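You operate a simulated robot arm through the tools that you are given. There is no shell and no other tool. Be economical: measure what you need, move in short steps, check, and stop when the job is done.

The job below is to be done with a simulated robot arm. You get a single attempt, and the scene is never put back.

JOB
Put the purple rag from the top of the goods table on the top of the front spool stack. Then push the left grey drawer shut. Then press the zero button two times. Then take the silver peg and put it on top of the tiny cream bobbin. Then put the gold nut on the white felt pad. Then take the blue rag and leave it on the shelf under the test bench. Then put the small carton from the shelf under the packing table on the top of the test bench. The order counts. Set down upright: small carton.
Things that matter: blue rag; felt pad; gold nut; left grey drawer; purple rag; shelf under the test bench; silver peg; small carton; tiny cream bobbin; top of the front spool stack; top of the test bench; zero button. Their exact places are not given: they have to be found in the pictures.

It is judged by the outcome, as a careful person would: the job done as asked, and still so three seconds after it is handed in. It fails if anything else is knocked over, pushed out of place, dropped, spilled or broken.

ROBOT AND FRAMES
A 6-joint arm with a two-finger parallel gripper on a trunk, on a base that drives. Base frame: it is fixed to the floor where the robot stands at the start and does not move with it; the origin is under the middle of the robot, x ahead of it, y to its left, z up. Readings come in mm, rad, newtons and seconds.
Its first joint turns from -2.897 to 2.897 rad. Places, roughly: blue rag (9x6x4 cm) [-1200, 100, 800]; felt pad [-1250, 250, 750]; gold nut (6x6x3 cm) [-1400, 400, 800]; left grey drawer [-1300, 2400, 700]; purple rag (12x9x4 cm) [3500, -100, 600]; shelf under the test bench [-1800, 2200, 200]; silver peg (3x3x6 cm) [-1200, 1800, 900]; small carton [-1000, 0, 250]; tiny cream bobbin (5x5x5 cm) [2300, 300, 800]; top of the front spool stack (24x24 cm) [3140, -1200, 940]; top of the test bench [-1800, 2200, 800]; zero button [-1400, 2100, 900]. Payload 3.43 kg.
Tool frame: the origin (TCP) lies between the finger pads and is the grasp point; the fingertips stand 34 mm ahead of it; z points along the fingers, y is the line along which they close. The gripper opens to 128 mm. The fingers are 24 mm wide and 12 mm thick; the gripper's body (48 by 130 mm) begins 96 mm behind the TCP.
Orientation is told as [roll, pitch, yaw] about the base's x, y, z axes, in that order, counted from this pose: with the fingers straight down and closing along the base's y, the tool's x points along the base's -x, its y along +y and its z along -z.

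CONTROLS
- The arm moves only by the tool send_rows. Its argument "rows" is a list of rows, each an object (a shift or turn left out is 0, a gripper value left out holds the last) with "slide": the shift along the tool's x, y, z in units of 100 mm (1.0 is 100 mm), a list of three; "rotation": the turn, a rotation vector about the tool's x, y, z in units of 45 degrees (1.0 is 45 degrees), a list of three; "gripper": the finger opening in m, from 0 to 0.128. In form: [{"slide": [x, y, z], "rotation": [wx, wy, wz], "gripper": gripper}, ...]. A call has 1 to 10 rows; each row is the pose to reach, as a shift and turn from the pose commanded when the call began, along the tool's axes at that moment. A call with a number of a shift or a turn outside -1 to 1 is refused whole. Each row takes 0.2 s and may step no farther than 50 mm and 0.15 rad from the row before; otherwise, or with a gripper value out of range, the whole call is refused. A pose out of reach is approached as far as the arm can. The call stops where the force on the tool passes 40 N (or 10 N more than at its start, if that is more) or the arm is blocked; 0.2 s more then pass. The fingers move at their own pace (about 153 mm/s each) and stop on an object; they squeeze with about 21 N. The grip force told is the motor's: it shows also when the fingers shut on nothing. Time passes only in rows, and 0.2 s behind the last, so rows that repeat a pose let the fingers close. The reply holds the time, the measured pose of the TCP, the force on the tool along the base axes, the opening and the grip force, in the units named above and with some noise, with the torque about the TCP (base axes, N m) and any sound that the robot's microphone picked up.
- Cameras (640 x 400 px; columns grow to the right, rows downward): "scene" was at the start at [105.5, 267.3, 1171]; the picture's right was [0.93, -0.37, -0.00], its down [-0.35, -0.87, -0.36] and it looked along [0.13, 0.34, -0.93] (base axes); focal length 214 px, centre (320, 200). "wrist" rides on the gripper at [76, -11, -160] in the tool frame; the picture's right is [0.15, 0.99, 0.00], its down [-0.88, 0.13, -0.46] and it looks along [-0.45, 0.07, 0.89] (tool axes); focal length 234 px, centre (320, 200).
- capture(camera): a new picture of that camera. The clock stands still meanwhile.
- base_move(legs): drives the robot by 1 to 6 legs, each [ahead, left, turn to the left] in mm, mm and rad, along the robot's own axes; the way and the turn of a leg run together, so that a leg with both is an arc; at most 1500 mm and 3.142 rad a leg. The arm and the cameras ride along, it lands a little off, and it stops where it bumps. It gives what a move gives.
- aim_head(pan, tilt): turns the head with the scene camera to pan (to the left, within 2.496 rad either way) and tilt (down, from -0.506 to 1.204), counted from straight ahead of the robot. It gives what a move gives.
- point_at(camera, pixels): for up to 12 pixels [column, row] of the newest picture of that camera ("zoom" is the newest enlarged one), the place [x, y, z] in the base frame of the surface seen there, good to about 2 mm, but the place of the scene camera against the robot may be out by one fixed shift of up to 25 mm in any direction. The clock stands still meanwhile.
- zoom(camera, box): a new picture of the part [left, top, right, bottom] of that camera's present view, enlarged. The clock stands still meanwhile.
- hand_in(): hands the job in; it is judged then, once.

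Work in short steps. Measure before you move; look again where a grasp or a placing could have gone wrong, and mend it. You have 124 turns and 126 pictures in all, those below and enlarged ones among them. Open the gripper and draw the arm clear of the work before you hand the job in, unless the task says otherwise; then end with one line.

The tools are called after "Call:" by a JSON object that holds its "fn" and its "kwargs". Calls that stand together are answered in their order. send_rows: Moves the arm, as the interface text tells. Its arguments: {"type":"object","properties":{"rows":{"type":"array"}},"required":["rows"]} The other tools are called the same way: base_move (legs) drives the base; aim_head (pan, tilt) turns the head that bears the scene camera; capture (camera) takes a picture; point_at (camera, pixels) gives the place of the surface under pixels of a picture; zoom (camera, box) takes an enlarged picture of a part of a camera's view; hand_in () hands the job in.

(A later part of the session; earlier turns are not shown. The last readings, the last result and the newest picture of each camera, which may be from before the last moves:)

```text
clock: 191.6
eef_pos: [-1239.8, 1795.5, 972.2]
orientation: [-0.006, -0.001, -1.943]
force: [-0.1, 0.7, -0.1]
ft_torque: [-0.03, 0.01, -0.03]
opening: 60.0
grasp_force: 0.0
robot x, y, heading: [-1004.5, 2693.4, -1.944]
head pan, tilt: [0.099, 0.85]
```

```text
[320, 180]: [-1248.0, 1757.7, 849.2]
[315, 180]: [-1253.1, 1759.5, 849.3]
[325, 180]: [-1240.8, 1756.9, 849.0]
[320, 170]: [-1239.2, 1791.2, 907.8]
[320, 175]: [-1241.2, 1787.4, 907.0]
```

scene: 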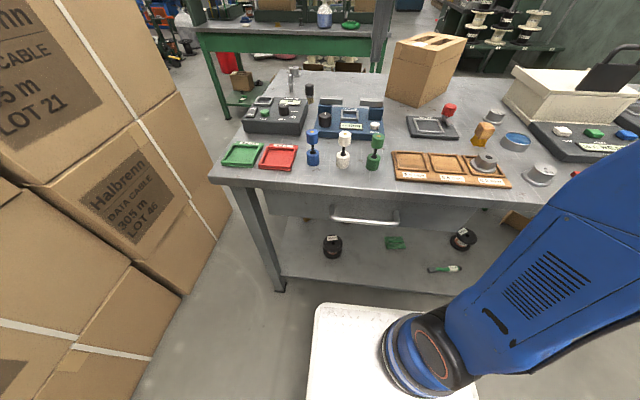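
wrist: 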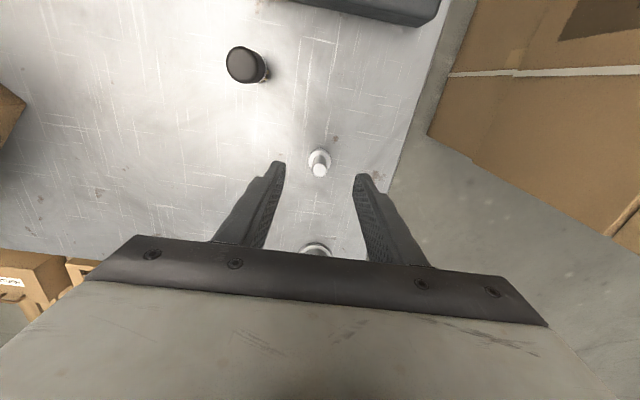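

Well centred. I descend 54 mm and close on the shaft.

Call:
{"fn": "send_rows", "kwargs": {"rows": [{"slide": [0, -0.01, 0.3]}, {"slide": [0, -0.01, 0.54]}, {"slide": [0, -0.01, 0.54], "gripper": 0.0}, {"slide": [0, -0.01, 0.54]}, {"slide": [0, -0.01, 0.54]}]}}

Call:
{"fn": "send_rows", "kwargs": {"rows": [{"slide": [0, 0, -0.2]}, {"slide": [0, 0, -0.5]}, {"slide": [0, 0, -1.0]}]}}

Call:
{"fn": "capture", "kwargs": {"camera": "wrist"}}

```text
clock: 192.8
eef_pos: [-1241.1, 1795.8, 919.2]
orientation: [-0.005, 0.001, -1.942]
force: [-0.3, 0.1, -0.4]
ft_torque: [0.0, 0.01, 0.0]
opening: 14.6
grasp_force: 21.4
robot x, y, heading: [-1003.4, 2694.7, -1.948]
head pan, tilt: [0.099, 0.85]
```

```text
clock: 193.6
eef_pos: [-1240.1, 1793.6, 1019.6]
orientation: [-0.008, 0.002, -1.942]
force: [-0.2, -0.5, -0.4]
ft_torque: [0.02, -0.02, 0.0]
opening: 14.6
grasp_force: 21.0
robot x, y, heading: [-1006.2, 2693.8, -1.944]
head pan, tilt: [0.099, 0.85]
```

```text
63 pictures are left
```

wrist: 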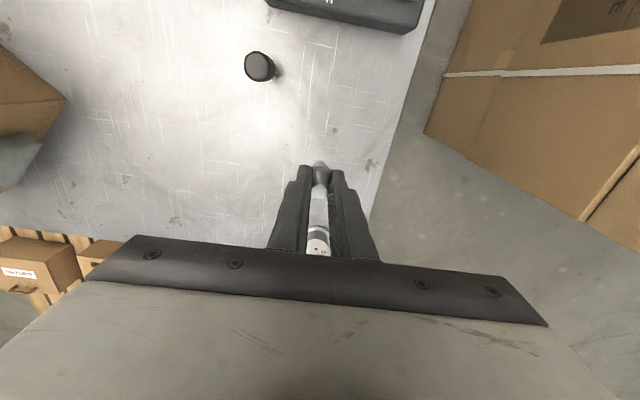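

Peg held (14.6 mm). Now the way back: I reverse from the bench and drive sideways behind the boxes to the gap.

Call:
{"fn": "base_move", "kwargs": {"legs": [[-1000, 0, 0], [-950, 0, 0], [0, 0, -0.048]]}}

Call:
{"fn": "base_move", "kwargs": {"legs": [[0, 1400, 0], [0, 1340, 0]]}}

Call:
{"fn": "capture", "kwargs": {"camera": "wrist"}}

```text
clock: 203.7
eef_pos: [-580.4, 3605.6, 1018.9]
orientation: [-0.006, 0.002, -1.975]
force: [0.1, 0.3, -0.8]
ft_torque: [-0.03, -0.01, -0.01]
opening: 14.8
grasp_force: 21.2
robot x, y, heading: [-318.1, 4499.1, -1.979]
head pan, tilt: [0.099, 0.85]
```

```text
clock: 217.0
eef_pos: [1936.7, 2498.5, 1018.7]
orientation: [-0.006, 0.001, -1.977]
force: [-0.1, 1.0, -0.3]
ft_torque: [-0.02, 0.02, 0.01]
opening: 14.7
grasp_force: 21.1
robot x, y, heading: [2202.3, 3389.6, -1.985]
head pan, tilt: [0.099, 0.85]
```

```text
62 pictures are left
```

wrist: 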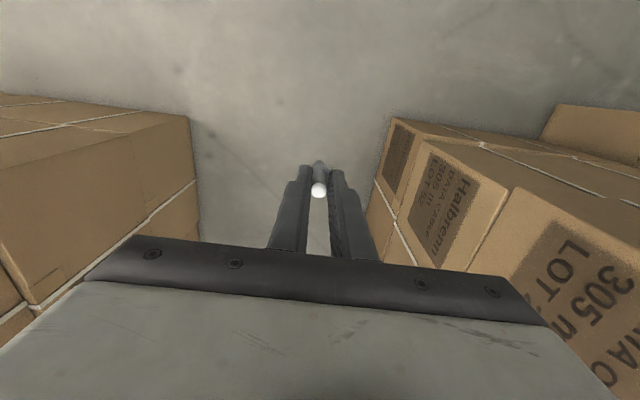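

Entering the gap: I align heading and shift right 25 mm, then drive through in steps.

Call:
{"fn": "base_move", "kwargs": {"legs": [[0, -25, -0.018], [1300, 0, 0]]}}

Call:
{"fn": "base_move", "kwargs": {"legs": [[1000, 0, 0]]}}

Call:
{"fn": "capture", "kwargs": {"camera": "wrist"}}

```text
clock: 224.0
eef_pos: [1374.4, 1323.5, 1018.8]
orientation: [-0.005, 0.001, -1.986]
force: [0.8, -0.2, -0.4]
ft_torque: [-0.03, -0.01, 0.0]
opening: 14.7
grasp_force: 20.6
robot x, y, heading: [1644.9, 2214.7, -1.983]
head pan, tilt: [0.099, 0.85]
```

```text
clock: 229.2
eef_pos: [976.5, 399.7, 1020.4]
orientation: [-0.007, 0.001, -1.977]
force: [-0.3, 0.1, -0.6]
ft_torque: [0.01, 0.02, 0.0]
opening: 14.7
grasp_force: 20.3
robot x, y, heading: [1244.4, 1288.3, -1.979]
head pan, tilt: [0.099, 0.85]
```

```text
61 pictures are left
```

wrist: 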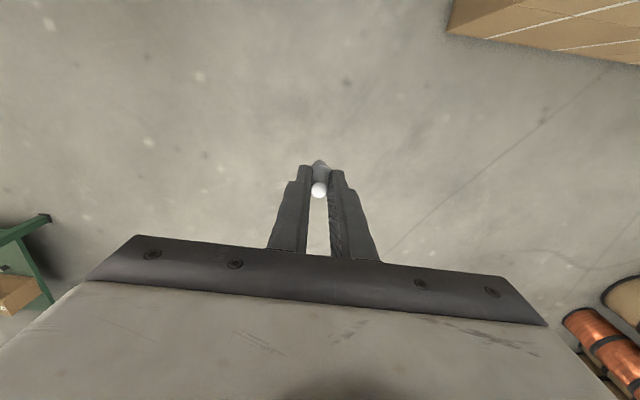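

Clear. I drive out of the gap, turn to heading 0 and go to about (2080,-520) in front of the bobbin boxes.

Call:
{"fn": "base_move", "kwargs": {"legs": [[1480, 0, 0], [0, 0, 1.979], [700, -430, 0], [730, 0, 0]]}}

Call:
{"fn": "aim_head", "kwargs": {"pan": 1.1, "tilt": 0.6}}

Call:
{"fn": "capture", "kwargs": {"camera": "scene"}}

```text
clock: 248.9
eef_pos: [3019.9, -376.7, 1018.9]
orientation: [-0.007, 0.004, 0.003]
force: [-0.4, 0.1, -1.0]
ft_torque: [-0.02, -0.01, 0.01]
opening: 14.8
grasp_force: 21.0
robot x, y, heading: [2095.7, -484.3, -0.002]
head pan, tilt: [0.099, 0.85]
```

```text
clock: 250.1
eef_pos: [3021.0, -378.3, 1020.5]
orientation: [-0.007, 0.001, 0.002]
force: [0.2, -0.1, 0.3]
ft_torque: [-0.02, 0.0, 0.03]
opening: 14.4
grasp_force: 20.6
robot x, y, heading: [2099.9, -487.0, -0.002]
head pan, tilt: [1.1, 0.6]
```

```text
60 pictures are left
```

scene: 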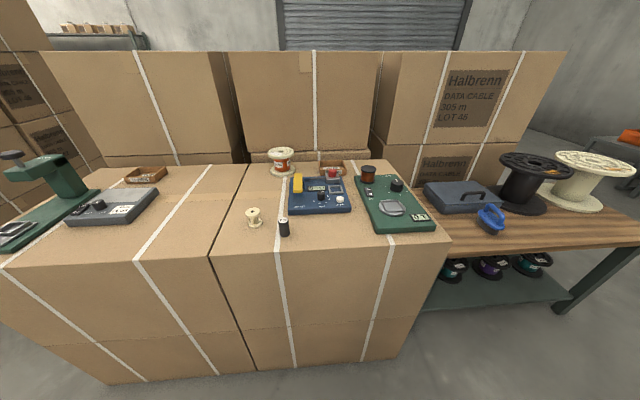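

Tiny cream bobbin at (254,216). I measure it and its surroundings.

Call:
{"fn": "point_at", "kwargs": {"camera": "scene", "pixels": [[254, 211], [254, 224], [247, 211], [261, 211], [284, 220], [284, 234], [282, 150], [340, 205], [240, 250], [130, 375], [395, 355]]}}

Call:
{"fn": "zoom", "kwargs": {"camera": "scene", "box": [210, 180, 330, 255]}}

```text
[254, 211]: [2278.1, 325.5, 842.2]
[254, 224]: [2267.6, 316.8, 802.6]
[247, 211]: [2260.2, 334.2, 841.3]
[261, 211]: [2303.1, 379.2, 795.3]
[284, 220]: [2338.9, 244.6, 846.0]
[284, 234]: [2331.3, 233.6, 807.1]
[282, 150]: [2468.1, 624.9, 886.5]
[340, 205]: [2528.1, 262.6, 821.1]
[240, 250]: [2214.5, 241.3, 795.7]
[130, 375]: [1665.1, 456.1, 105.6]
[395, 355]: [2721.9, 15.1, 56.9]
```

```text
5.33 times, centred on (270, 218) of scene
```

zoom: 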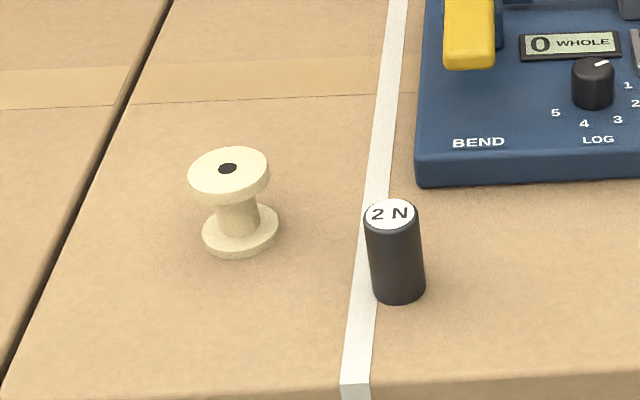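

Bobbin top ≈(2275,330,842 in scene frame). I shift the base and turn 1.242 rad so the peg comes near above it, then refine with the wrist camera.

Call:
{"fn": "base_move", "kwargs": {"legs": [[-21, -100, 0], [0, 0, 1.242]]}}

Call:
{"fn": "capture", "kwargs": {"camera": "wrist"}}

```text
clock: 254.4
eef_pos: [2246.1, 326.2, 1019.9]
orientation: [-0.008, 0.0, 1.269]
force: [0.0, 0.3, -0.2]
ft_torque: [0.02, -0.02, -0.03]
opening: 14.9
grasp_force: 21.2
robot x, y, heading: [2075.1, -585.8, 1.264]
head pan, tilt: [1.1, 0.6]
```

```text
58 pictures are left
```

wrist: 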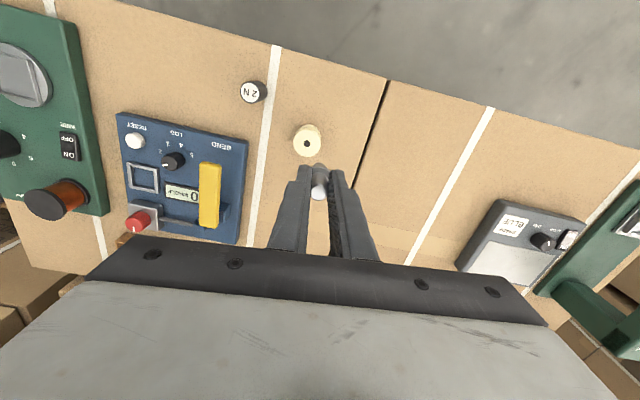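

Bobbin at (307,142), the peg tip hidden in the fingers at (320,190). I measure the bobbin's top.

Call:
{"fn": "zoom", "kwargs": {"camera": "wrist", "box": [267, 110, 363, 206]}}

Call:
{"fn": "point_at", "kwargs": {"camera": "zoom", "pixels": [[205, 135], [110, 130], [212, 130], [160, 70], [165, 190], [130, 165], [190, 90], [160, 110], [220, 300], [205, 240]]}}

```text
4.17 times, centred on (315, 158) of wrist
```

zoom: 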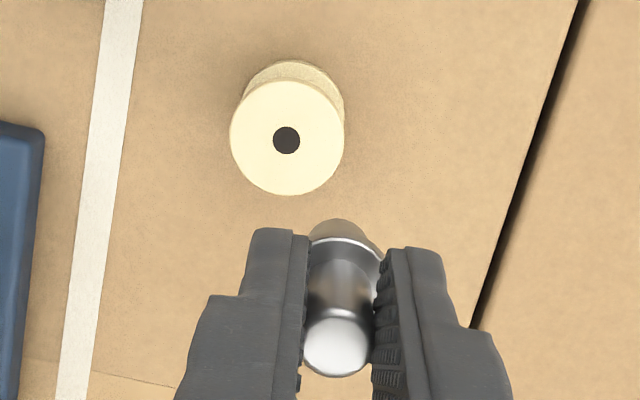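

```text
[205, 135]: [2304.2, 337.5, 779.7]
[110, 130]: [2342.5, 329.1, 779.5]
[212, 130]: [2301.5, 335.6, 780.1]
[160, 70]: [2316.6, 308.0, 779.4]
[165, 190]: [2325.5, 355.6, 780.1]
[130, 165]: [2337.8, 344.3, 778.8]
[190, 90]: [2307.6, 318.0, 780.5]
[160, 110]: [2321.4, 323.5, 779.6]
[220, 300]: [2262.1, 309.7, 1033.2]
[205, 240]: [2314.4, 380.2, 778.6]
```

The enlarged picture spans a wider area; I re-query with the bobbin's true pixels (rim 231–345, hole (286,140)).

Call:
{"fn": "point_at", "kwargs": {"camera": "zoom", "pixels": [[235, 138], [340, 136], [288, 88], [287, 190], [286, 140], [260, 140], [312, 140], [335, 360], [325, 340], [350, 345], [340, 228], [345, 240]]}}

```text
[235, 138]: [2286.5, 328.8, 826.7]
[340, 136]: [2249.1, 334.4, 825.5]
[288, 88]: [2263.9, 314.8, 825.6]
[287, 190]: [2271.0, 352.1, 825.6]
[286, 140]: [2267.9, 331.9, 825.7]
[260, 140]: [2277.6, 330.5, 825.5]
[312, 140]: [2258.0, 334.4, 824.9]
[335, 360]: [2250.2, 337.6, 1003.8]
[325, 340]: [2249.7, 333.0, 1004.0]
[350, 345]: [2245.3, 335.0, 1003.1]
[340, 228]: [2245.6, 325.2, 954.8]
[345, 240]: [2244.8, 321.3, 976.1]
```

Bobbin top centre (2268,332,825.6); peg axis is at about (2248,332). I shift -6/-19 mm in tool axes and descend to ~TCP 920, then recheck.

Call:
{"fn": "send_rows", "kwargs": {"rows": [{"slide": [-0.059, -0.191, 0]}, {"slide": [-0.059, -0.191, 0.3]}, {"slide": [-0.059, -0.191, 0.7]}, {"slide": [-0.059, -0.191, 0.98]}, {"slide": [-0.059, -0.191, 0.98]}]}}

Call:
{"fn": "zoom", "kwargs": {"camera": "wrist", "box": [267, 110, 363, 206]}}

Call:
{"fn": "zoom", "kwargs": {"camera": "scene", "box": [200, 100, 440, 250]}}

```text
clock: 255.6
eef_pos: [2265.7, 327.9, 921.2]
orientation: [-0.008, 0.001, 1.269]
force: [-0.2, 0.3, -0.1]
ft_torque: [0.0, 0.02, -0.01]
opening: 14.7
grasp_force: 21.3
robot x, y, heading: [2075.0, -588.4, 1.267]
head pan, tilt: [1.1, 0.6]
```

```text
4.17 times, centred on (315, 158) of wrist
```

zoom: 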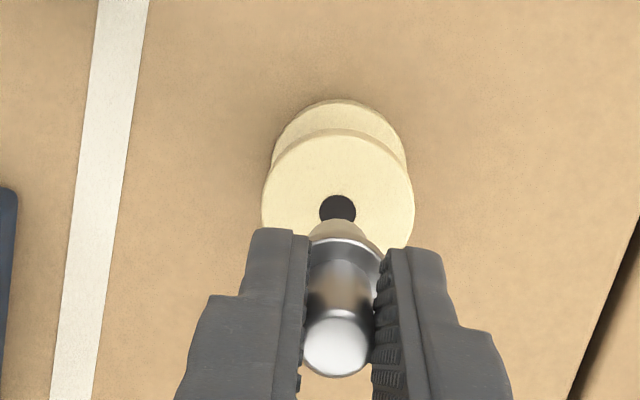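

```text
2.67 times, centred on (320, 175) of scene
```

zoom: 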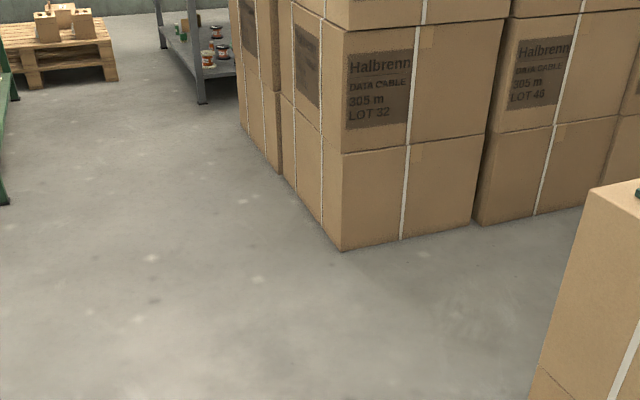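

Laterally aligned (hole col 338, peg col ~340). I aim the head at it to check the front/back alignment.

Call:
{"fn": "aim_head", "kwargs": {"pan": 0.15, "tilt": 0.45}}

Call:
{"fn": "zoom", "kwargs": {"camera": "scene", "box": [240, 120, 400, 220]}}

Call:
{"fn": "point_at", "kwargs": {"camera": "wrist", "pixels": [[319, 161]]}}

```text
clock: 256.9
eef_pos: [2266.0, 327.8, 920.9]
orientation: [-0.008, 0.002, 1.267]
force: [0.1, -0.1, -0.5]
ft_torque: [0.01, 0.03, 0.02]
opening: 14.5
grasp_force: 21.1
robot x, y, heading: [2077.6, -587.0, 1.267]
head pan, tilt: [0.15, 0.45]
```

```text
4.00 times, centred on (320, 170) of scene
```

zoom: 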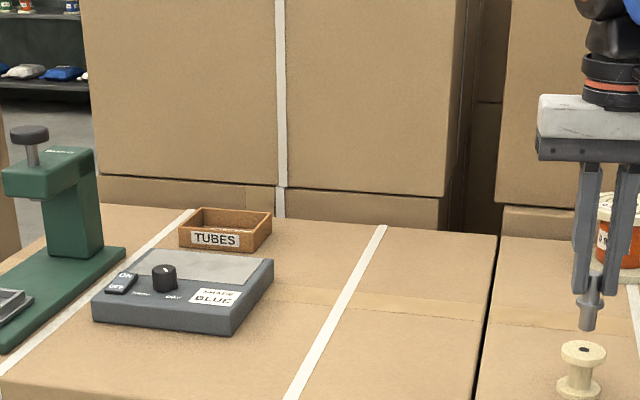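

```text
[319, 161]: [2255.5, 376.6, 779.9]
```

Alignment within ~2 mm. I lower to 905, then in 1 mm steps to contact.

Call:
{"fn": "send_rows", "kwargs": {"rows": [{"slide": [0, 0, 0.1]}, {"slide": [0, 0, 0.16]}, {"slide": [0, 0, 0.18]}, {"slide": [0, 0, 0.2]}]}}

Call:
{"fn": "send_rows", "kwargs": {"rows": [{"slide": [0, 0, 0.01]}, {"slide": [0, 0, 0.02]}]}}

Call:
{"fn": "send_rows", "kwargs": {"rows": [{"slide": [0, 0, 0.01]}, {"slide": [0, 0, 0.02]}]}}

Call:
{"fn": "zoom", "kwargs": {"camera": "scene", "box": [350, 150, 446, 210]}}

```text
clock: 257.9
eef_pos: [2266.1, 328.0, 901.5]
orientation: [-0.005, 0.0, 1.268]
force: [0.3, -0.3, 0.0]
ft_torque: [0.01, -0.03, 0.0]
opening: 14.8
grasp_force: 20.8
robot x, y, heading: [2075.2, -588.4, 1.267]
head pan, tilt: [0.15, 0.45]
```

```text
clock: 258.5
eef_pos: [2266.0, 327.3, 899.8]
orientation: [-0.007, 0.003, 1.269]
force: [0.0, -0.4, 0.4]
ft_torque: [-0.01, 0.01, -0.03]
opening: 14.5
grasp_force: 20.4
robot x, y, heading: [2073.5, -587.5, 1.266]
head pan, tilt: [0.15, 0.45]
```

```text
clock: 259.1
eef_pos: [2267.0, 326.1, 899.5]
orientation: [-0.005, 0.001, 1.271]
force: [-1.2, 2.6, 14.3]
ft_torque: [0.34, 0.0, 0.02]
opening: 14.9
grasp_force: 21.2
robot x, y, heading: [2076.1, -586.9, 1.266]
head pan, tilt: [0.15, 0.45]
```

```text
6.67 times, centred on (398, 180) of scene
```

zoom: 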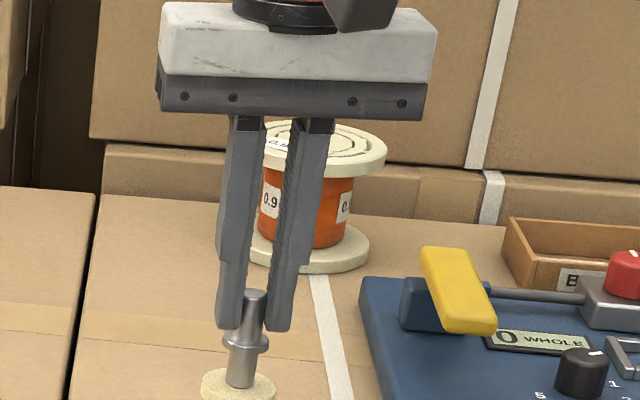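

Contact at 14 N, peg standing on the bobbin. I ease up 1 mm, open, and check before rising.

Call:
{"fn": "send_rows", "kwargs": {"rows": [{"slide": [0, 0, -0.01]}, {"slide": [0, 0, -0.01]}, {"slide": [0, 0, -0.01], "gripper": 0.02}, {"slide": [0, 0, -0.01], "gripper": 0.03}, {"slide": [0, 0, -0.01], "gripper": 0.05}]}}

Call:
{"fn": "send_rows", "kwargs": {"rows": [{"slide": [0, 0, -0.2]}, {"slide": [0, 0, -0.5]}, {"slide": [0, 0, -1.0]}]}}

Call:
{"fn": "zoom", "kwargs": {"camera": "scene", "box": [350, 150, 446, 220]}}

```text
clock: 260.3
eef_pos: [2267.1, 326.7, 897.0]
orientation: [-0.007, 0.002, 1.27]
force: [-0.8, 0.1, 0.1]
ft_torque: [0.03, 0.02, -0.01]
opening: 49.7
grasp_force: 0.1
robot x, y, heading: [2073.8, -587.5, 1.268]
head pan, tilt: [0.15, 0.45]
```

```text
clock: 261.1
eef_pos: [2266.7, 328.2, 996.4]
orientation: [-0.006, 0.001, 1.269]
force: [0.2, 0.2, -0.3]
ft_torque: [-0.01, 0.01, -0.03]
opening: 50.3
grasp_force: 0.1
robot x, y, heading: [2074.8, -587.7, 1.267]
head pan, tilt: [0.15, 0.45]
```

```text
5.71 times, centred on (398, 185) of scene
```

zoom: 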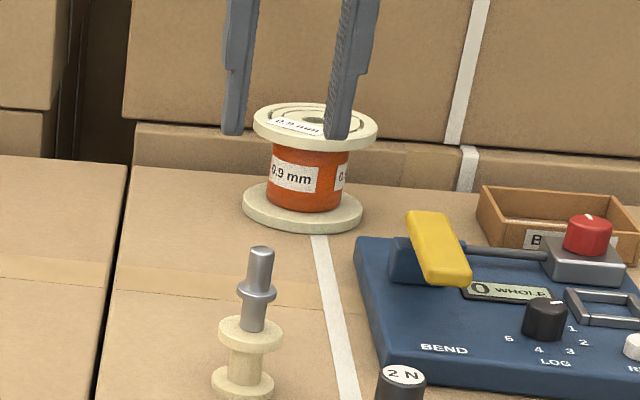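

Peg stands on the bobbin. Next the packing table: I retract the arm 160 mm and raise it, turn back to heading 0 and reverse to (0,100), then turn toward the aisle as before (2.44 rad).

Call:
{"fn": "send_rows", "kwargs": {"rows": [{"slide": [0, 0, -0.4]}, {"slide": [0.4, 0, -0.7]}, {"slide": [0.8, 0, -0.9]}]}}

Call:
{"fn": "send_rows", "kwargs": {"rows": [{"slide": [0.45, 0, 0]}, {"slide": [0.8, 0, 0]}]}}

Call:
{"fn": "base_move", "kwargs": {"legs": [[0, 0, -1.267], [-1425, 440, 0], [-650, 250, 0], [0, 0, 2.44], [690, -127, 0]]}}

Call:
{"fn": "aim_head", "kwargs": {"pan": 0.7, "tilt": 0.4}}

Call:
{"fn": "capture", "kwargs": {"camera": "scene"}}

```text
clock: 261.9
eef_pos: [2241.0, 251.3, 1085.9]
orientation: [-0.007, 0.005, 1.269]
force: [0.2, 1.8, -0.4]
ft_torque: [-0.1, 0.03, -0.02]
opening: 50.1
grasp_force: 0.1
robot x, y, heading: [2074.1, -587.8, 1.264]
head pan, tilt: [0.15, 0.45]
```

```text
clock: 262.5
eef_pos: [2218.0, 172.9, 1088.3]
orientation: [-0.008, 0.002, 1.268]
force: [-0.1, 1.0, -1.2]
ft_torque: [-0.09, -0.01, 0.01]
opening: 50.2
grasp_force: 0.0
robot x, y, heading: [2073.0, -586.2, 1.267]
head pan, tilt: [0.15, 0.45]
```

```text
clock: 285.6
eef_pos: [-1037.2, 1143.2, 1088.6]
orientation: [-0.008, 0.003, 2.409]
force: [0.0, -0.3, -0.1]
ft_torque: [0.02, -0.01, -0.02]
opening: 49.9
grasp_force: 0.0
robot x, y, heading: [-405.5, 695.2, 2.405]
head pan, tilt: [0.15, 0.45]
```

```text
clock: 286.6
eef_pos: [-1035.7, 1144.2, 1089.1]
orientation: [-0.006, 0.001, 2.409]
force: [-0.2, 0.8, -0.1]
ft_torque: [-0.01, 0.01, 0.01]
opening: 49.9
grasp_force: 0.0
robot x, y, heading: [-401.6, 696.1, 2.4]
head pan, tilt: [0.7, 0.4]
```

```text
51 pictures are left
```

scene: 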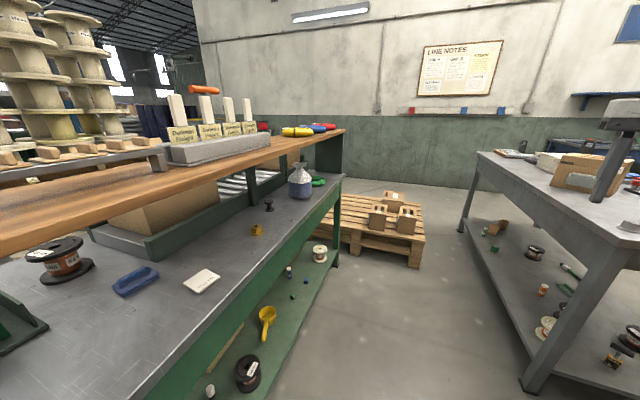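

Now visible: blue rag (135,282), white felt pad (202,282), gold nut (257,230), with the wooden shelf above. I measure them and the shelf's edge.

Call:
{"fn": "point_at", "kwargs": {"camera": "scene", "pixels": [[135, 281], [202, 281], [257, 229], [115, 205], [345, 131], [0, 235], [345, 182], [270, 205], [300, 180], [230, 335], [120, 228], [245, 197]]}}

```text
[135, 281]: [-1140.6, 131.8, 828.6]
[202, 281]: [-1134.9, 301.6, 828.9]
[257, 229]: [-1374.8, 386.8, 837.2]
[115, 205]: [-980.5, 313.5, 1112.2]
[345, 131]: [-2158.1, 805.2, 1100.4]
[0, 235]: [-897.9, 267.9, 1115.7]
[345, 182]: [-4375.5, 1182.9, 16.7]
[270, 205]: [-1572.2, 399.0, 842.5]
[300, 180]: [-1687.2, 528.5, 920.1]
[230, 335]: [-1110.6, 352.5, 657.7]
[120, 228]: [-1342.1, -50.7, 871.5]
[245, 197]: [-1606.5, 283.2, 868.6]
```

Items lie under the shelf (shelf edge flush with the table edge, underside ≈1060), so I need a tilted tool. I shift the base to about (-616,876), and tilt the tool 40° forward while extending and lowering it, still facing the aisle.

Call:
{"fn": "base_move", "kwargs": {"legs": [[279, 11, 0]]}}

Call:
{"fn": "send_rows", "kwargs": {"rows": [{"slide": [-0.2, 0, 0.1], "rotation": [0, -0.18, 0], "gripper": 0.1}, {"slide": [-0.4, 0, 0.3], "rotation": [0, -0.36, 0]}, {"slide": [-0.6, 0, 0.5], "rotation": [0, -0.54, 0]}, {"slide": [-0.8, 0, 0.7], "rotation": [0, -0.72, 0]}, {"slide": [-1.0, 0, 0.9], "rotation": [0, -0.89, 0]}, {"slide": [-1.0, 0, 0.9], "rotation": [0, -0.89, 0]}]}}

```text
clock: 288.5
eef_pos: [-1252.3, 1319.4, 1090.2]
orientation: [-0.007, 0.001, 2.414]
force: [-0.2, 0.3, 0.1]
ft_torque: [0.04, 0.01, 0.02]
opening: 50.1
grasp_force: 0.1
robot x, y, heading: [-619.4, 872.9, 2.405]
head pan, tilt: [0.7, 0.4]
```

```text
clock: 289.9
eef_pos: [-1325.7, 1385.6, 998.8]
orientation: [-0.009, -0.7, 2.419]
force: [-0.3, -0.2, 0.4]
ft_torque: [-0.04, 0.0, 0.01]
opening: 99.8
grasp_force: 0.0
robot x, y, heading: [-618.6, 872.0, 2.409]
head pan, tilt: [0.7, 0.4]
```

Tilt reached. I lower 70 mm and retract 60 mm, then turn the base 1.2 rad to face the nut and look with the wrist camera.

Call:
{"fn": "send_rows", "kwargs": {"rows": [{"slide": [0.45, 0, 0.07]}, {"slide": [0.91, 0, 0.15]}]}}

Call:
{"fn": "base_move", "kwargs": {"legs": [[0, 0, 1.2]]}}

Call:
{"fn": "capture", "kwargs": {"camera": "wrist"}}

```text
clock: 290.5
eef_pos: [-1281.3, 1346.9, 927.5]
orientation: [-0.007, -0.699, 2.418]
force: [-0.3, 0.8, 0.0]
ft_torque: [0.02, -0.02, 0.01]
opening: 100.0
grasp_force: 0.1
robot x, y, heading: [-622.5, 876.5, 2.409]
head pan, tilt: [0.7, 0.4]
```

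```text
clock: 293.9
eef_pos: [-1307.3, 440.2, 929.0]
orientation: [-0.009, -0.698, -2.684]
force: [0.6, -1.0, -0.3]
ft_torque: [-0.03, 0.01, -0.03]
opening: 99.9
grasp_force: 0.1
robot x, y, heading: [-620.6, 875.5, -2.689]
head pan, tilt: [0.7, 0.4]
```

```text
50 pictures are left
```

wrist: 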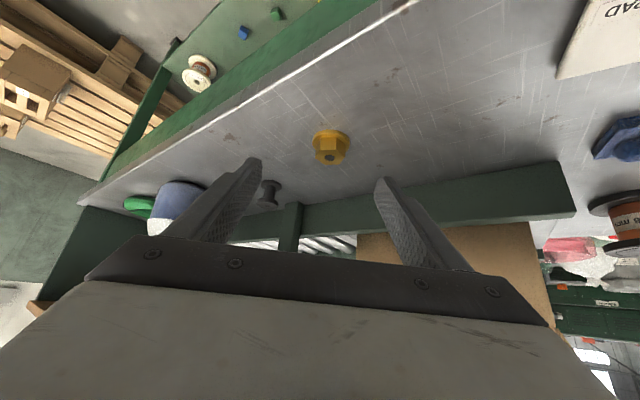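

The gold nut is at (330,147), the "PAD" felt at upper right (610,40). I measure both and the rag.

Call:
{"fn": "point_at", "kwargs": {"camera": "wrist", "pixels": [[330, 158], [330, 143], [314, 140], [347, 140], [330, 132], [268, 192], [560, 75], [590, 10], [620, 60], [300, 200], [625, 140], [290, 235]]}}

Call:
{"fn": "zoom", "kwargs": {"camera": "wrist", "box": [270, 100, 400, 200]}}

```text
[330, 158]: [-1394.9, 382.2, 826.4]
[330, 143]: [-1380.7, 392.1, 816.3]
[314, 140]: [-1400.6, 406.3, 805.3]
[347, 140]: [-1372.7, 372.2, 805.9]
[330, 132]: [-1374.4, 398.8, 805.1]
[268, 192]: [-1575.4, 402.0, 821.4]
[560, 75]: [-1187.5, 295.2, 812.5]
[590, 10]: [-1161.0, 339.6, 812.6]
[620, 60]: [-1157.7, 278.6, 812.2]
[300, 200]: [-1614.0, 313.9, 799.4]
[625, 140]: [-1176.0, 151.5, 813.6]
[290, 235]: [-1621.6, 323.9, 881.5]
```

```text
4.00 times, centred on (335, 150) of wrist
```

zoom: 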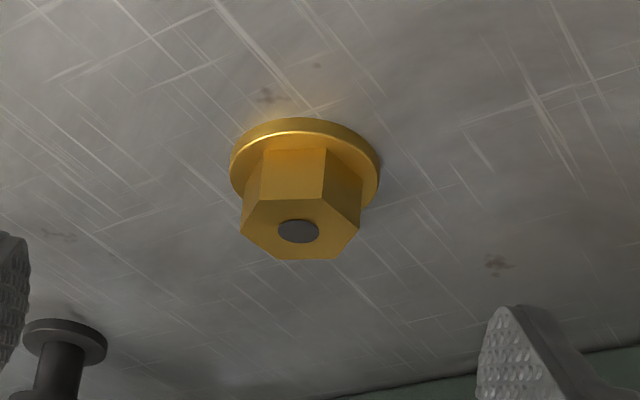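

Nut centre (-1394,383), top 827, flange 799–806. I yaw the tool 30° to meet the hex flats and move to (-1382,400,890), 45 mm above the grasp pose.

Call:
{"fn": "send_rows", "kwargs": {"rows": [{"slide": [-0.1, 0.007, 0.21], "rotation": [-0.107, 0, -0.128]}, {"slide": [-0.2, 0.014, 0.42], "rotation": [-0.214, 0, -0.256]}, {"slide": [-0.3, 0.02, 0.63], "rotation": [-0.321, 0, -0.383]}, {"slide": [-0.4, 0.027, 0.846], "rotation": [-0.429, 0, -0.511], "gripper": 0.08}, {"slide": [-0.4, 0.027, 0.846], "rotation": [-0.429, 0, -0.511]}]}}

Call:
{"fn": "capture", "kwargs": {"camera": "wrist"}}

```text
clock: 295.1
eef_pos: [-1383.2, 401.3, 890.1]
orientation: [-0.008, -0.695, -2.16]
force: [0.4, 0.6, 0.3]
ft_torque: [-0.01, 0.0, -0.03]
opening: 79.9
grasp_force: 0.0
robot x, y, heading: [-620.7, 874.2, -2.691]
head pan, tilt: [0.7, 0.4]
```

```text
48 pictures are left
```

wrist: 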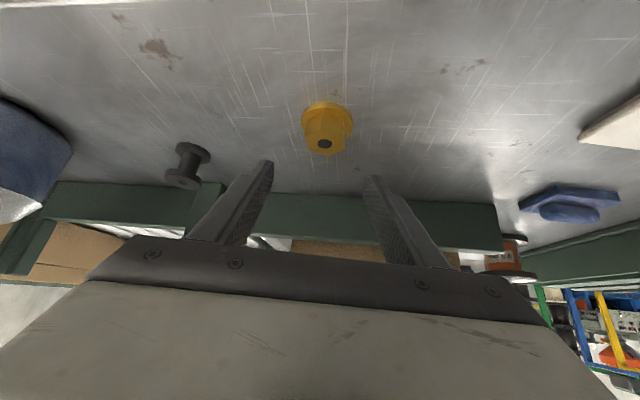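

I check the nut's centre again.

Call:
{"fn": "point_at", "kwargs": {"camera": "wrist", "pixels": [[325, 144], [308, 147], [343, 147], [325, 153], [303, 120], [352, 120]]}}

```text
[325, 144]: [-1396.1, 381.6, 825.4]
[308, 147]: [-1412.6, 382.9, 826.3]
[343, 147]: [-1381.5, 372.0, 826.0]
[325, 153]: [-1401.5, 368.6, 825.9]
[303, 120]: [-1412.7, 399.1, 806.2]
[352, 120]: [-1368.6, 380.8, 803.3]
```

Centred. I descend vertically 47 mm and close on the hex.

Call:
{"fn": "send_rows", "kwargs": {"rows": [{"slide": [0.14, 0, 0.19]}, {"slide": [0.28, 0, 0.38]}, {"slide": [0.28, 0, 0.38], "gripper": 0.0}, {"slide": [0.28, 0, 0.38]}, {"slide": [0.28, 0, 0.38]}]}}

Call:
{"fn": "capture", "kwargs": {"camera": "wrist"}}

```text
clock: 296.3
eef_pos: [-1386.1, 400.8, 842.3]
orientation: [-0.008, -0.695, -2.163]
force: [-0.8, 0.0, 0.9]
ft_torque: [-0.04, 0.02, -0.04]
opening: 40.3
grasp_force: 21.3
robot x, y, heading: [-617.6, 870.6, -2.697]
head pan, tilt: [0.7, 0.4]
```

```text
47 pictures are left
```

wrist: 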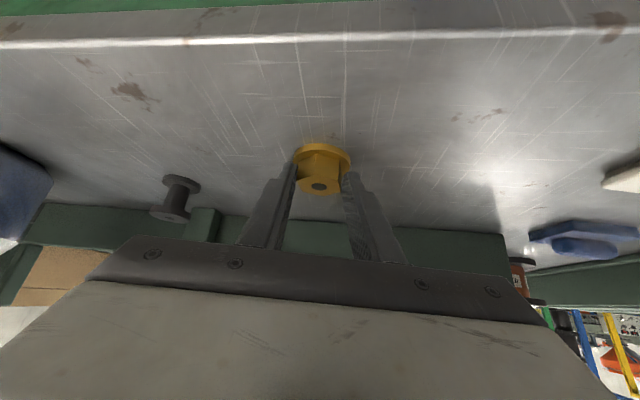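

Gripped on the flats (40.3 mm). I lift 40 mm and carry it by base shift toward the pad, then look.

Call:
{"fn": "send_rows", "kwargs": {"rows": [{"slide": [-0.05, 0, -0.06]}, {"slide": [-0.15, 0, -0.18]}, {"slide": [-0.257, 0, -0.306]}]}}

Call:
{"fn": "base_move", "kwargs": {"legs": [[-190, 178, 0]]}}

Call:
{"fn": "capture", "kwargs": {"camera": "wrist"}}

```text
clock: 297.1
eef_pos: [-1385.3, 399.5, 883.0]
orientation: [-0.008, -0.695, -2.161]
force: [-0.2, -0.1, -3.3]
ft_torque: [0.05, -0.02, -0.02]
opening: 40.3
grasp_force: 20.8
robot x, y, heading: [-620.5, 874.4, -2.696]
head pan, tilt: [0.7, 0.4]
```

```text
clock: 298.9
eef_pos: [-1131.4, 319.0, 882.6]
orientation: [-0.008, -0.696, -2.156]
force: [0.4, 0.0, -2.5]
ft_torque: [0.01, -0.03, -0.02]
opening: 40.4
grasp_force: 21.3
robot x, y, heading: [-363.6, 794.5, -2.687]
head pan, tilt: [0.7, 0.4]
```

```text
46 pictures are left
```

wrist: 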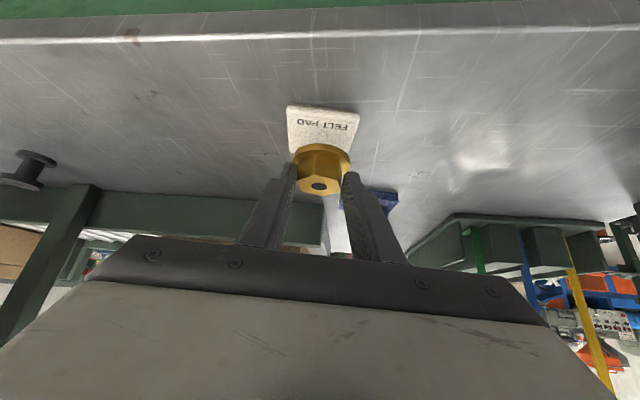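

I measure the visible felt pad corners to find its centre.

Call:
{"fn": "point_at", "kwargs": {"camera": "wrist", "pixels": [[289, 107], [359, 114], [291, 146], [352, 146], [322, 110], [290, 130], [356, 130], [320, 135], [385, 200], [325, 186]]}}

```text
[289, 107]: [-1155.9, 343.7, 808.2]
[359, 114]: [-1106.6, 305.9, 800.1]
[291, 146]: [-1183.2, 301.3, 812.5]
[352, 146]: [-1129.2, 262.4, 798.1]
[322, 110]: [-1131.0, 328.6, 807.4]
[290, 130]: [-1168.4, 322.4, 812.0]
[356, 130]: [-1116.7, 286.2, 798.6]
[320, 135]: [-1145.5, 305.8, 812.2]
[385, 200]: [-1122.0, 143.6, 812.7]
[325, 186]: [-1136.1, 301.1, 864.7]
```

Pad centre ≈(-1146,303), top 812.5; nut centre ≈(-1141,300). I shift -6 mm laterally and lower 25 mm, then by feel.

Call:
{"fn": "send_rows", "kwargs": {"rows": [{"slide": [0, -0.058, 0]}, {"slide": [0.08, -0.058, 0.1]}, {"slide": [0.16, -0.058, 0.19]}]}}

Call:
{"fn": "capture", "kwargs": {"camera": "wrist"}}

Call:
{"fn": "send_rows", "kwargs": {"rows": [{"slide": [0.006, 0, 0.008]}, {"slide": [0.013, 0, 0.015]}]}}

```text
clock: 299.8
eef_pos: [-1135.8, 321.5, 858.8]
orientation: [-0.006, -0.694, -2.158]
force: [0.0, 0.0, -2.8]
ft_torque: [0.02, -0.04, -0.01]
opening: 40.4
grasp_force: 20.9
robot x, y, heading: [-370.8, 796.2, -2.692]
head pan, tilt: [0.7, 0.4]
```

```text
45 pictures are left
```

wrist: 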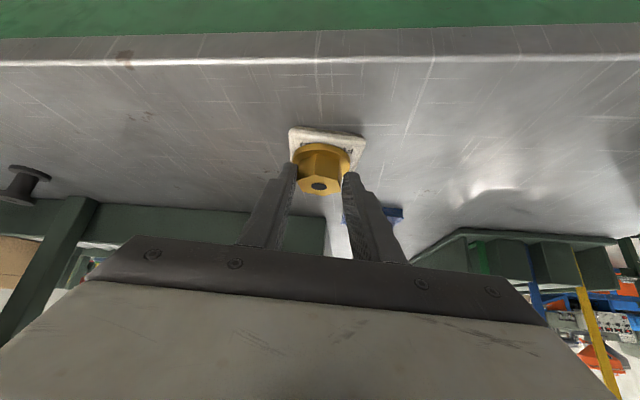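

```text
clock: 300.4
eef_pos: [-1135.0, 320.9, 855.4]
orientation: [-0.006, -0.696, -2.16]
force: [-0.2, -0.4, -1.9]
ft_torque: [0.04, -0.04, -0.02]
opening: 40.1
grasp_force: 20.8
robot x, y, heading: [-366.1, 793.5, -2.689]
head pan, tilt: [0.7, 0.4]
```

Still just above the pad; I measure the visible pad rim to verify centring before the last millimetres.

Call:
{"fn": "capture", "kwargs": {"camera": "wrist"}}

Call:
{"fn": "point_at", "kwargs": {"camera": "wrist", "pixels": [[291, 133], [327, 136], [362, 142], [292, 150], [357, 160], [300, 134], [350, 141], [319, 187]]}}

```text
44 pictures are left
```

wrist: 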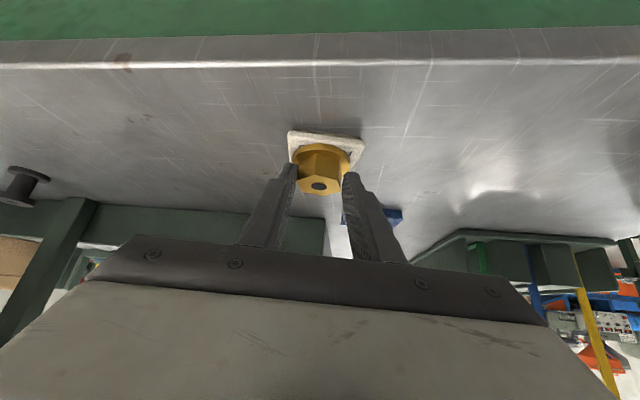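

```text
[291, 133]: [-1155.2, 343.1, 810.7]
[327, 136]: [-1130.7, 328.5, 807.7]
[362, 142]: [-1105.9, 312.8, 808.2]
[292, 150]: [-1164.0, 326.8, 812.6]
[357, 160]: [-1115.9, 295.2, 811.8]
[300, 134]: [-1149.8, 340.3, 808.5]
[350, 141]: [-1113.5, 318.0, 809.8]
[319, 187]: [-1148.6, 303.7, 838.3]
```

Pad centre (-1145.6,303.3) versus nut (-1147,303): good. I lower to contact.

Call:
{"fn": "send_rows", "kwargs": {"rows": [{"slide": [0.006, 0, 0.008]}, {"slide": [0.013, 0, 0.015]}]}}

Call:
{"fn": "send_rows", "kwargs": {"rows": [{"slide": [0.004, 0, 0.005]}, {"slide": [0.008, 0, 0.01]}]}}

```text
clock: 300.9
eef_pos: [-1134.3, 320.7, 855.0]
orientation: [-0.008, -0.696, -2.157]
force: [1.9, -0.8, 10.4]
ft_torque: [-0.27, -0.11, 0.0]
opening: 40.3
grasp_force: 21.0
robot x, y, heading: [-366.7, 795.9, -2.686]
head pan, tilt: [0.7, 0.4]
```

```text
clock: 301.6
eef_pos: [-1134.8, 322.5, 851.5]
orientation: [-0.007, -0.697, -2.157]
force: [-0.4, -3.1, 15.2]
ft_torque: [-0.44, 0.12, 0.01]
opening: 40.6
grasp_force: 20.8
robot x, y, heading: [-366.6, 797.8, -2.691]
head pan, tilt: [0.7, 0.4]
```

Seated (15 N). I open and rise 60 mm, then check.

Call:
{"fn": "send_rows", "kwargs": {"rows": [{"slide": [-0.006, 0, -0.008]}, {"slide": [-0.006, 0, -0.008], "gripper": 0.06}, {"slide": [-0.006, 0, -0.008], "gripper": 0.085}, {"slide": [-0.2, 0, -0.23]}, {"slide": [-0.4, 0, -0.46]}]}}

Call:
{"fn": "capture", "kwargs": {"camera": "wrist"}}

Call:
{"fn": "point_at", "kwargs": {"camera": "wrist", "pixels": [[320, 150], [375, 170], [395, 180], [410, 170], [360, 180], [350, 165], [420, 190], [385, 155]]}}

```text
clock: 302.8
eef_pos: [-1136.1, 320.7, 913.6]
orientation: [-0.007, -0.693, -2.157]
force: [0.0, -0.8, 0.1]
ft_torque: [0.0, -0.02, -0.01]
opening: 84.9
grasp_force: 0.0
robot x, y, heading: [-367.1, 796.7, -2.69]
head pan, tilt: [0.7, 0.4]
```

```text
43 pictures are left
```

wrist: 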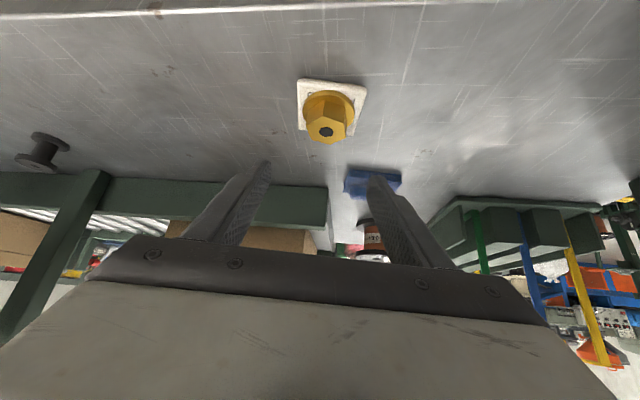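

```text
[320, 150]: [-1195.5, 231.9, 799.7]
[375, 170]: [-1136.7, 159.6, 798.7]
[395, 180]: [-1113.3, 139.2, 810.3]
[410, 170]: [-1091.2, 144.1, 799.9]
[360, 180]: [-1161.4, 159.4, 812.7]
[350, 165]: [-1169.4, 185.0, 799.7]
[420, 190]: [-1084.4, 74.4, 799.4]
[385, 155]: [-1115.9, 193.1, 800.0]
```

Nut is on the pad. For the rag (≈(-1155,131), 230 mm under the shelf) I tilt the tool to 60° and yaw to -2.445 so the camera passes clear of the nut, then shift the base left and look.

Call:
{"fn": "send_rows", "kwargs": {"rows": [{"rotation": [0, -0.15, 0], "gripper": 0.1}, {"rotation": [0, -0.3, 0]}, {"rotation": [0, -0.445, 0]}]}}

Call:
{"fn": "send_rows", "kwargs": {"rows": [{"rotation": [0.106, 0, 0.061]}, {"rotation": [0.212, 0, 0.122]}, {"rotation": [0.318, 0, 0.183]}]}}

Call:
{"fn": "base_move", "kwargs": {"legs": [[-16, 134, 0]]}}

Call:
{"fn": "capture", "kwargs": {"camera": "wrist"}}

```text
clock: 303.6
eef_pos: [-1136.5, 321.8, 914.6]
orientation: [-0.013, -1.042, -2.153]
force: [-0.4, -0.7, -0.1]
ft_torque: [-0.01, 0.01, 0.02]
opening: 100.1
grasp_force: 0.0
robot x, y, heading: [-364.9, 797.9, -2.689]
head pan, tilt: [0.7, 0.4]
```

```text
clock: 304.4
eef_pos: [-1135.6, 321.0, 914.0]
orientation: [-0.013, -1.045, -2.419]
force: [-0.2, -0.2, 0.0]
ft_torque: [0.01, 0.0, 0.03]
opening: 99.9
grasp_force: 0.1
robot x, y, heading: [-365.3, 797.4, -2.689]
head pan, tilt: [0.7, 0.4]
```

```text
clock: 305.6
eef_pos: [-1064.2, 207.9, 914.0]
orientation: [-0.015, -1.043, -2.419]
force: [0.2, -0.5, -0.4]
ft_torque: [0.02, 0.03, -0.01]
opening: 99.9
grasp_force: 0.2
robot x, y, heading: [-295.9, 681.2, -2.686]
head pan, tilt: [0.7, 0.4]
```

```text
42 pictures are left
```

wrist: 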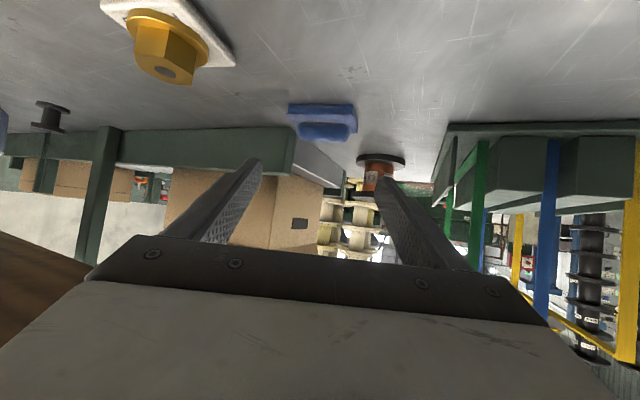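

Rag ahead at (322,120), a small spool right of it at (380,165). I measure both.

Call:
{"fn": "point_at", "kwargs": {"camera": "wrist", "pixels": [[290, 110], [355, 110], [322, 103], [322, 112], [298, 128], [350, 130], [325, 135], [380, 158], [362, 165], [402, 165], [310, 160], [450, 140]]}}

Call:
{"fn": "zoom", "kwargs": {"camera": "wrist", "box": [260, 80, 420, 180]}}

```text
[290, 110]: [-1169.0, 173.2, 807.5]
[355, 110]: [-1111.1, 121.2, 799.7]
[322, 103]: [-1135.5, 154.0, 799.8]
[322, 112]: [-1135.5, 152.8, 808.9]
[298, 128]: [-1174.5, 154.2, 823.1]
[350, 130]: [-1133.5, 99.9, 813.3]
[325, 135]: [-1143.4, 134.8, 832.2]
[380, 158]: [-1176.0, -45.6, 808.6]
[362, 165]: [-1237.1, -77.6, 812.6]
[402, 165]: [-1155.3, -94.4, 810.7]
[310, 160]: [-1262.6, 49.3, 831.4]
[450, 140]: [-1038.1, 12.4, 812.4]
```

```text
4.00 times, centred on (340, 130) of wrist
```

zoom: 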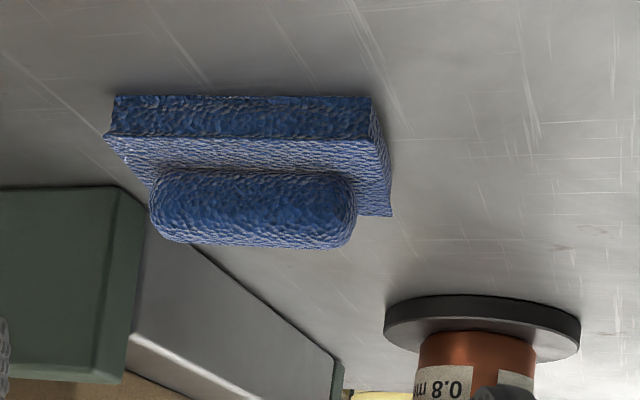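

Rag: 85 mm wide across the fingers, 60 deep, body top 813, ridge 832; centred. I open to 115 mm, lower 82 mm, then advance ~106 mm.

Call:
{"fn": "send_rows", "kwargs": {"rows": [{"slide": [0.24, 0, 0.14], "gripper": 0.118}, {"slide": [0.48, 0, 0.28]}, {"slide": [0.7, 0, 0.41]}]}}

Call:
{"fn": "send_rows", "kwargs": {"rows": [{"slide": [-0.15, 0, 0.25]}, {"slide": [-0.3, 0, 0.5]}]}}

Call:
{"fn": "capture", "kwargs": {"camera": "wrist"}}

```text
clock: 306.4
eef_pos: [-1064.6, 210.4, 838.0]
orientation: [-0.019, -1.042, -2.419]
force: [0.1, -0.6, -0.9]
ft_torque: [0.03, 0.0, 0.0]
opening: 117.9
grasp_force: 0.1
out of reach, approached as far as the arm can: row 3
robot x, y, heading: [-293.3, 685.6, -2.687]
head pan, tilt: [0.7, 0.4]
```

```text
clock: 307.1
eef_pos: [-1107.4, 171.1, 839.8]
orientation: [-0.017, -1.042, -2.417]
force: [0.0, 0.2, 0.6]
ft_torque: [0.04, 0.0, -0.03]
opening: 117.8
grasp_force: 0.0
robot x, y, heading: [-298.0, 684.9, -2.69]
head pan, tilt: [0.7, 0.4]
```

```text
40 pictures are left
```

wrist: 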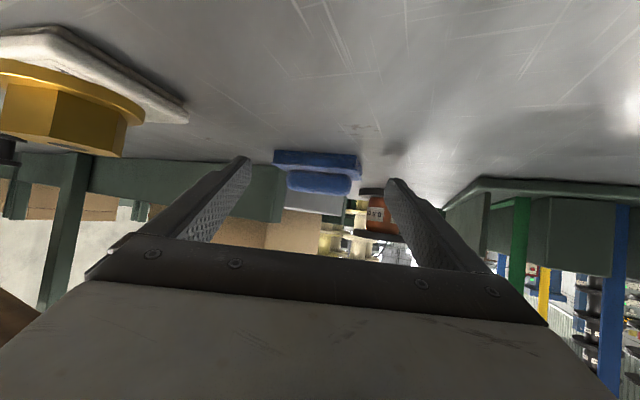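

Now closer; I advance 49 mm and lower 9 mm more.

Call:
{"fn": "send_rows", "kwargs": {"rows": [{"slide": [-0.04, 0, 0.25]}, {"slide": [-0.17, 0, 0.47]}]}}

Call:
{"fn": "capture", "kwargs": {"camera": "wrist"}}

```text
clock: 307.6
eef_pos: [-1145.7, 140.0, 829.2]
orientation: [-0.013, -1.043, -2.422]
force: [0.4, 0.3, 0.5]
ft_torque: [0.04, -0.01, 0.03]
opening: 118.2
grasp_force: 0.0
robot x, y, heading: [-298.2, 682.8, -2.686]
head pan, tilt: [0.7, 0.4]
```

```text
39 pictures are left
```

wrist: 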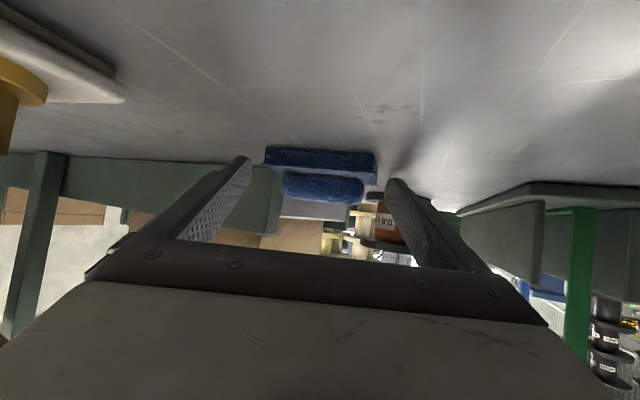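

Fingers straddle the rag with tips ~2 mm above the table. I close.

Call:
{"fn": "send_rows", "kwargs": {"rows": [{"slide": [0, 0, 0], "gripper": 0.0}, {"slide": [0, 0, 0]}, {"slide": [0, 0, 0]}]}}

Call:
{"fn": "send_rows", "kwargs": {"rows": [{"slide": [-0.1, 0, -0.06]}, {"slide": [-0.3, 0, -0.17]}]}}

Call:
{"fn": "capture", "kwargs": {"camera": "wrist"}}

```text
clock: 308.4
eef_pos: [-1144.4, 140.0, 829.5]
orientation: [-0.016, -1.043, -2.419]
force: [-1.9, -1.0, 3.7]
ft_torque: [0.12, 0.18, 0.13]
opening: 94.6
grasp_force: 20.9
robot x, y, heading: [-293.1, 682.7, -2.686]
head pan, tilt: [0.7, 0.4]
```

```text
clock: 309.1
eef_pos: [-1144.7, 139.9, 863.8]
orientation: [-0.012, -1.041, -2.417]
force: [0.5, 0.4, 0.2]
ft_torque: [0.01, -0.03, 0.0]
opening: 90.4
grasp_force: 20.8
out of reach, approached as far as the arm can: row 1
robot x, y, heading: [-290.8, 684.1, -2.685]
head pan, tilt: [0.7, 0.4]
```

```text
38 pictures are left
```

wrist: 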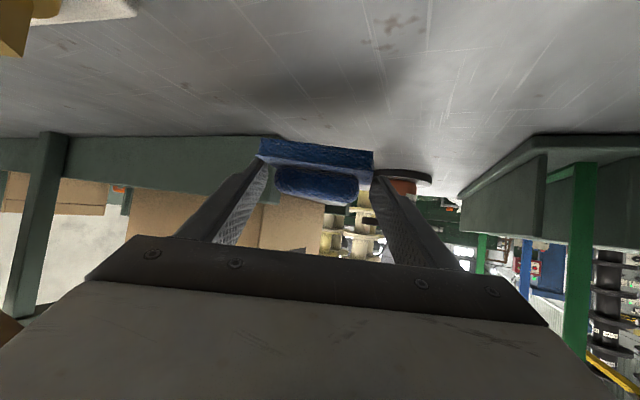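

Rag held (90 mm). I withdraw 130 mm along the approach with the arm while rising 40 mm.

Call:
{"fn": "send_rows", "kwargs": {"rows": [{"slide": [0.1, 0, -0.3]}, {"slide": [0.154, 0, -0.66]}]}}

Call:
{"fn": "send_rows", "kwargs": {"rows": [{"slide": [0.077, 0, -0.33]}, {"slide": [0.154, 0, -0.66]}]}}

Call:
{"fn": "base_move", "kwargs": {"legs": [[-80, -40, 0]]}}

Call:
{"fn": "capture", "kwargs": {"camera": "wrist"}}

```text
clock: 309.6
eef_pos: [-1097.0, 180.5, 883.4]
orientation: [-0.012, -1.043, -2.418]
force: [-0.9, -0.9, -1.9]
ft_torque: [-0.01, 0.01, -0.01]
opening: 89.9
grasp_force: 21.4
robot x, y, heading: [-294.4, 686.4, -2.686]
head pan, tilt: [0.7, 0.4]
```

```text
clock: 310.2
eef_pos: [-1047.7, 222.7, 904.3]
orientation: [-0.011, -1.041, -2.418]
force: [0.2, -0.5, -1.4]
ft_torque: [-0.06, 0.02, 0.0]
opening: 90.4
grasp_force: 21.1
robot x, y, heading: [-297.9, 681.8, -2.687]
head pan, tilt: [0.7, 0.4]
```

```text
clock: 311.4
eef_pos: [-993.1, 295.0, 905.6]
orientation: [-0.012, -1.043, -2.42]
force: [-0.2, -0.2, -0.1]
ft_torque: [0.0, 0.01, 0.0]
opening: 90.0
grasp_force: 21.2
robot x, y, heading: [-238.4, 754.0, -2.682]
head pan, tilt: [0.7, 0.4]
```

```text
37 pictures are left
```

wrist: 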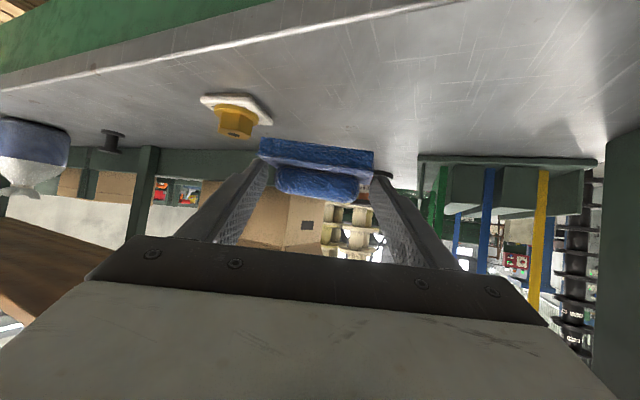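

Out of the shelf zone. Plan: bring the rag to the test-bench shelf through its open end. I turn right 0.45, go to about (-540,770), and turn further so the arm points obliquely past the boxes' corner.

Call:
{"fn": "base_move", "kwargs": {"legs": [[0, 0, -0.45], [302, -19, 0], [0, 0, -1.267]]}}

Call:
{"fn": "aim_head", "kwargs": {"pan": -0.1, "tilt": 0.5}}

Call:
{"fn": "capture", "kwargs": {"camera": "scene"}}

```text
clock: 317.8
eef_pos: [-922.9, 1572.0, 906.1]
orientation: [-0.004, -1.044, 2.178]
force: [-7.5, -3.4, 0.3]
ft_torque: [0.04, -0.35, -0.68]
opening: 88.4
grasp_force: 20.9
robot x, y, heading: [-542.7, 776.2, 1.909]
head pan, tilt: [0.7, 0.4]
stopped in leg 3: the force on the tool passed its limit at 106 N (the readings are from after the stop); the commanded pose is now the measured one
```

```text
clock: 318.9
eef_pos: [-923.1, 1570.9, 906.8]
orientation: [-0.005, -1.043, 2.178]
force: [-14.1, -7.1, 0.6]
ft_torque: [0.15, -0.49, -1.33]
opening: 88.3
grasp_force: 20.7
robot x, y, heading: [-548.9, 772.6, 1.91]
head pan, tilt: [-0.099, 0.499]
```

```text
36 pictures are left
```

scene: 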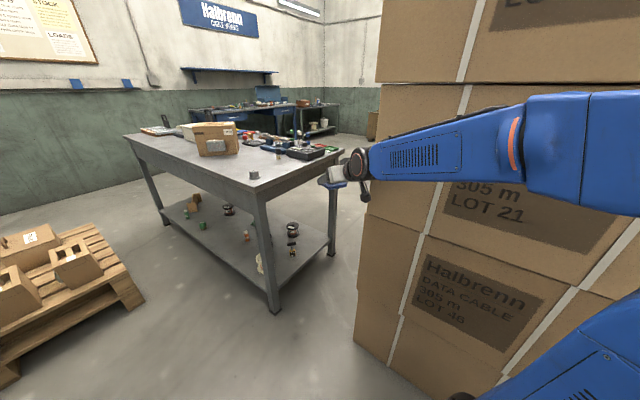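

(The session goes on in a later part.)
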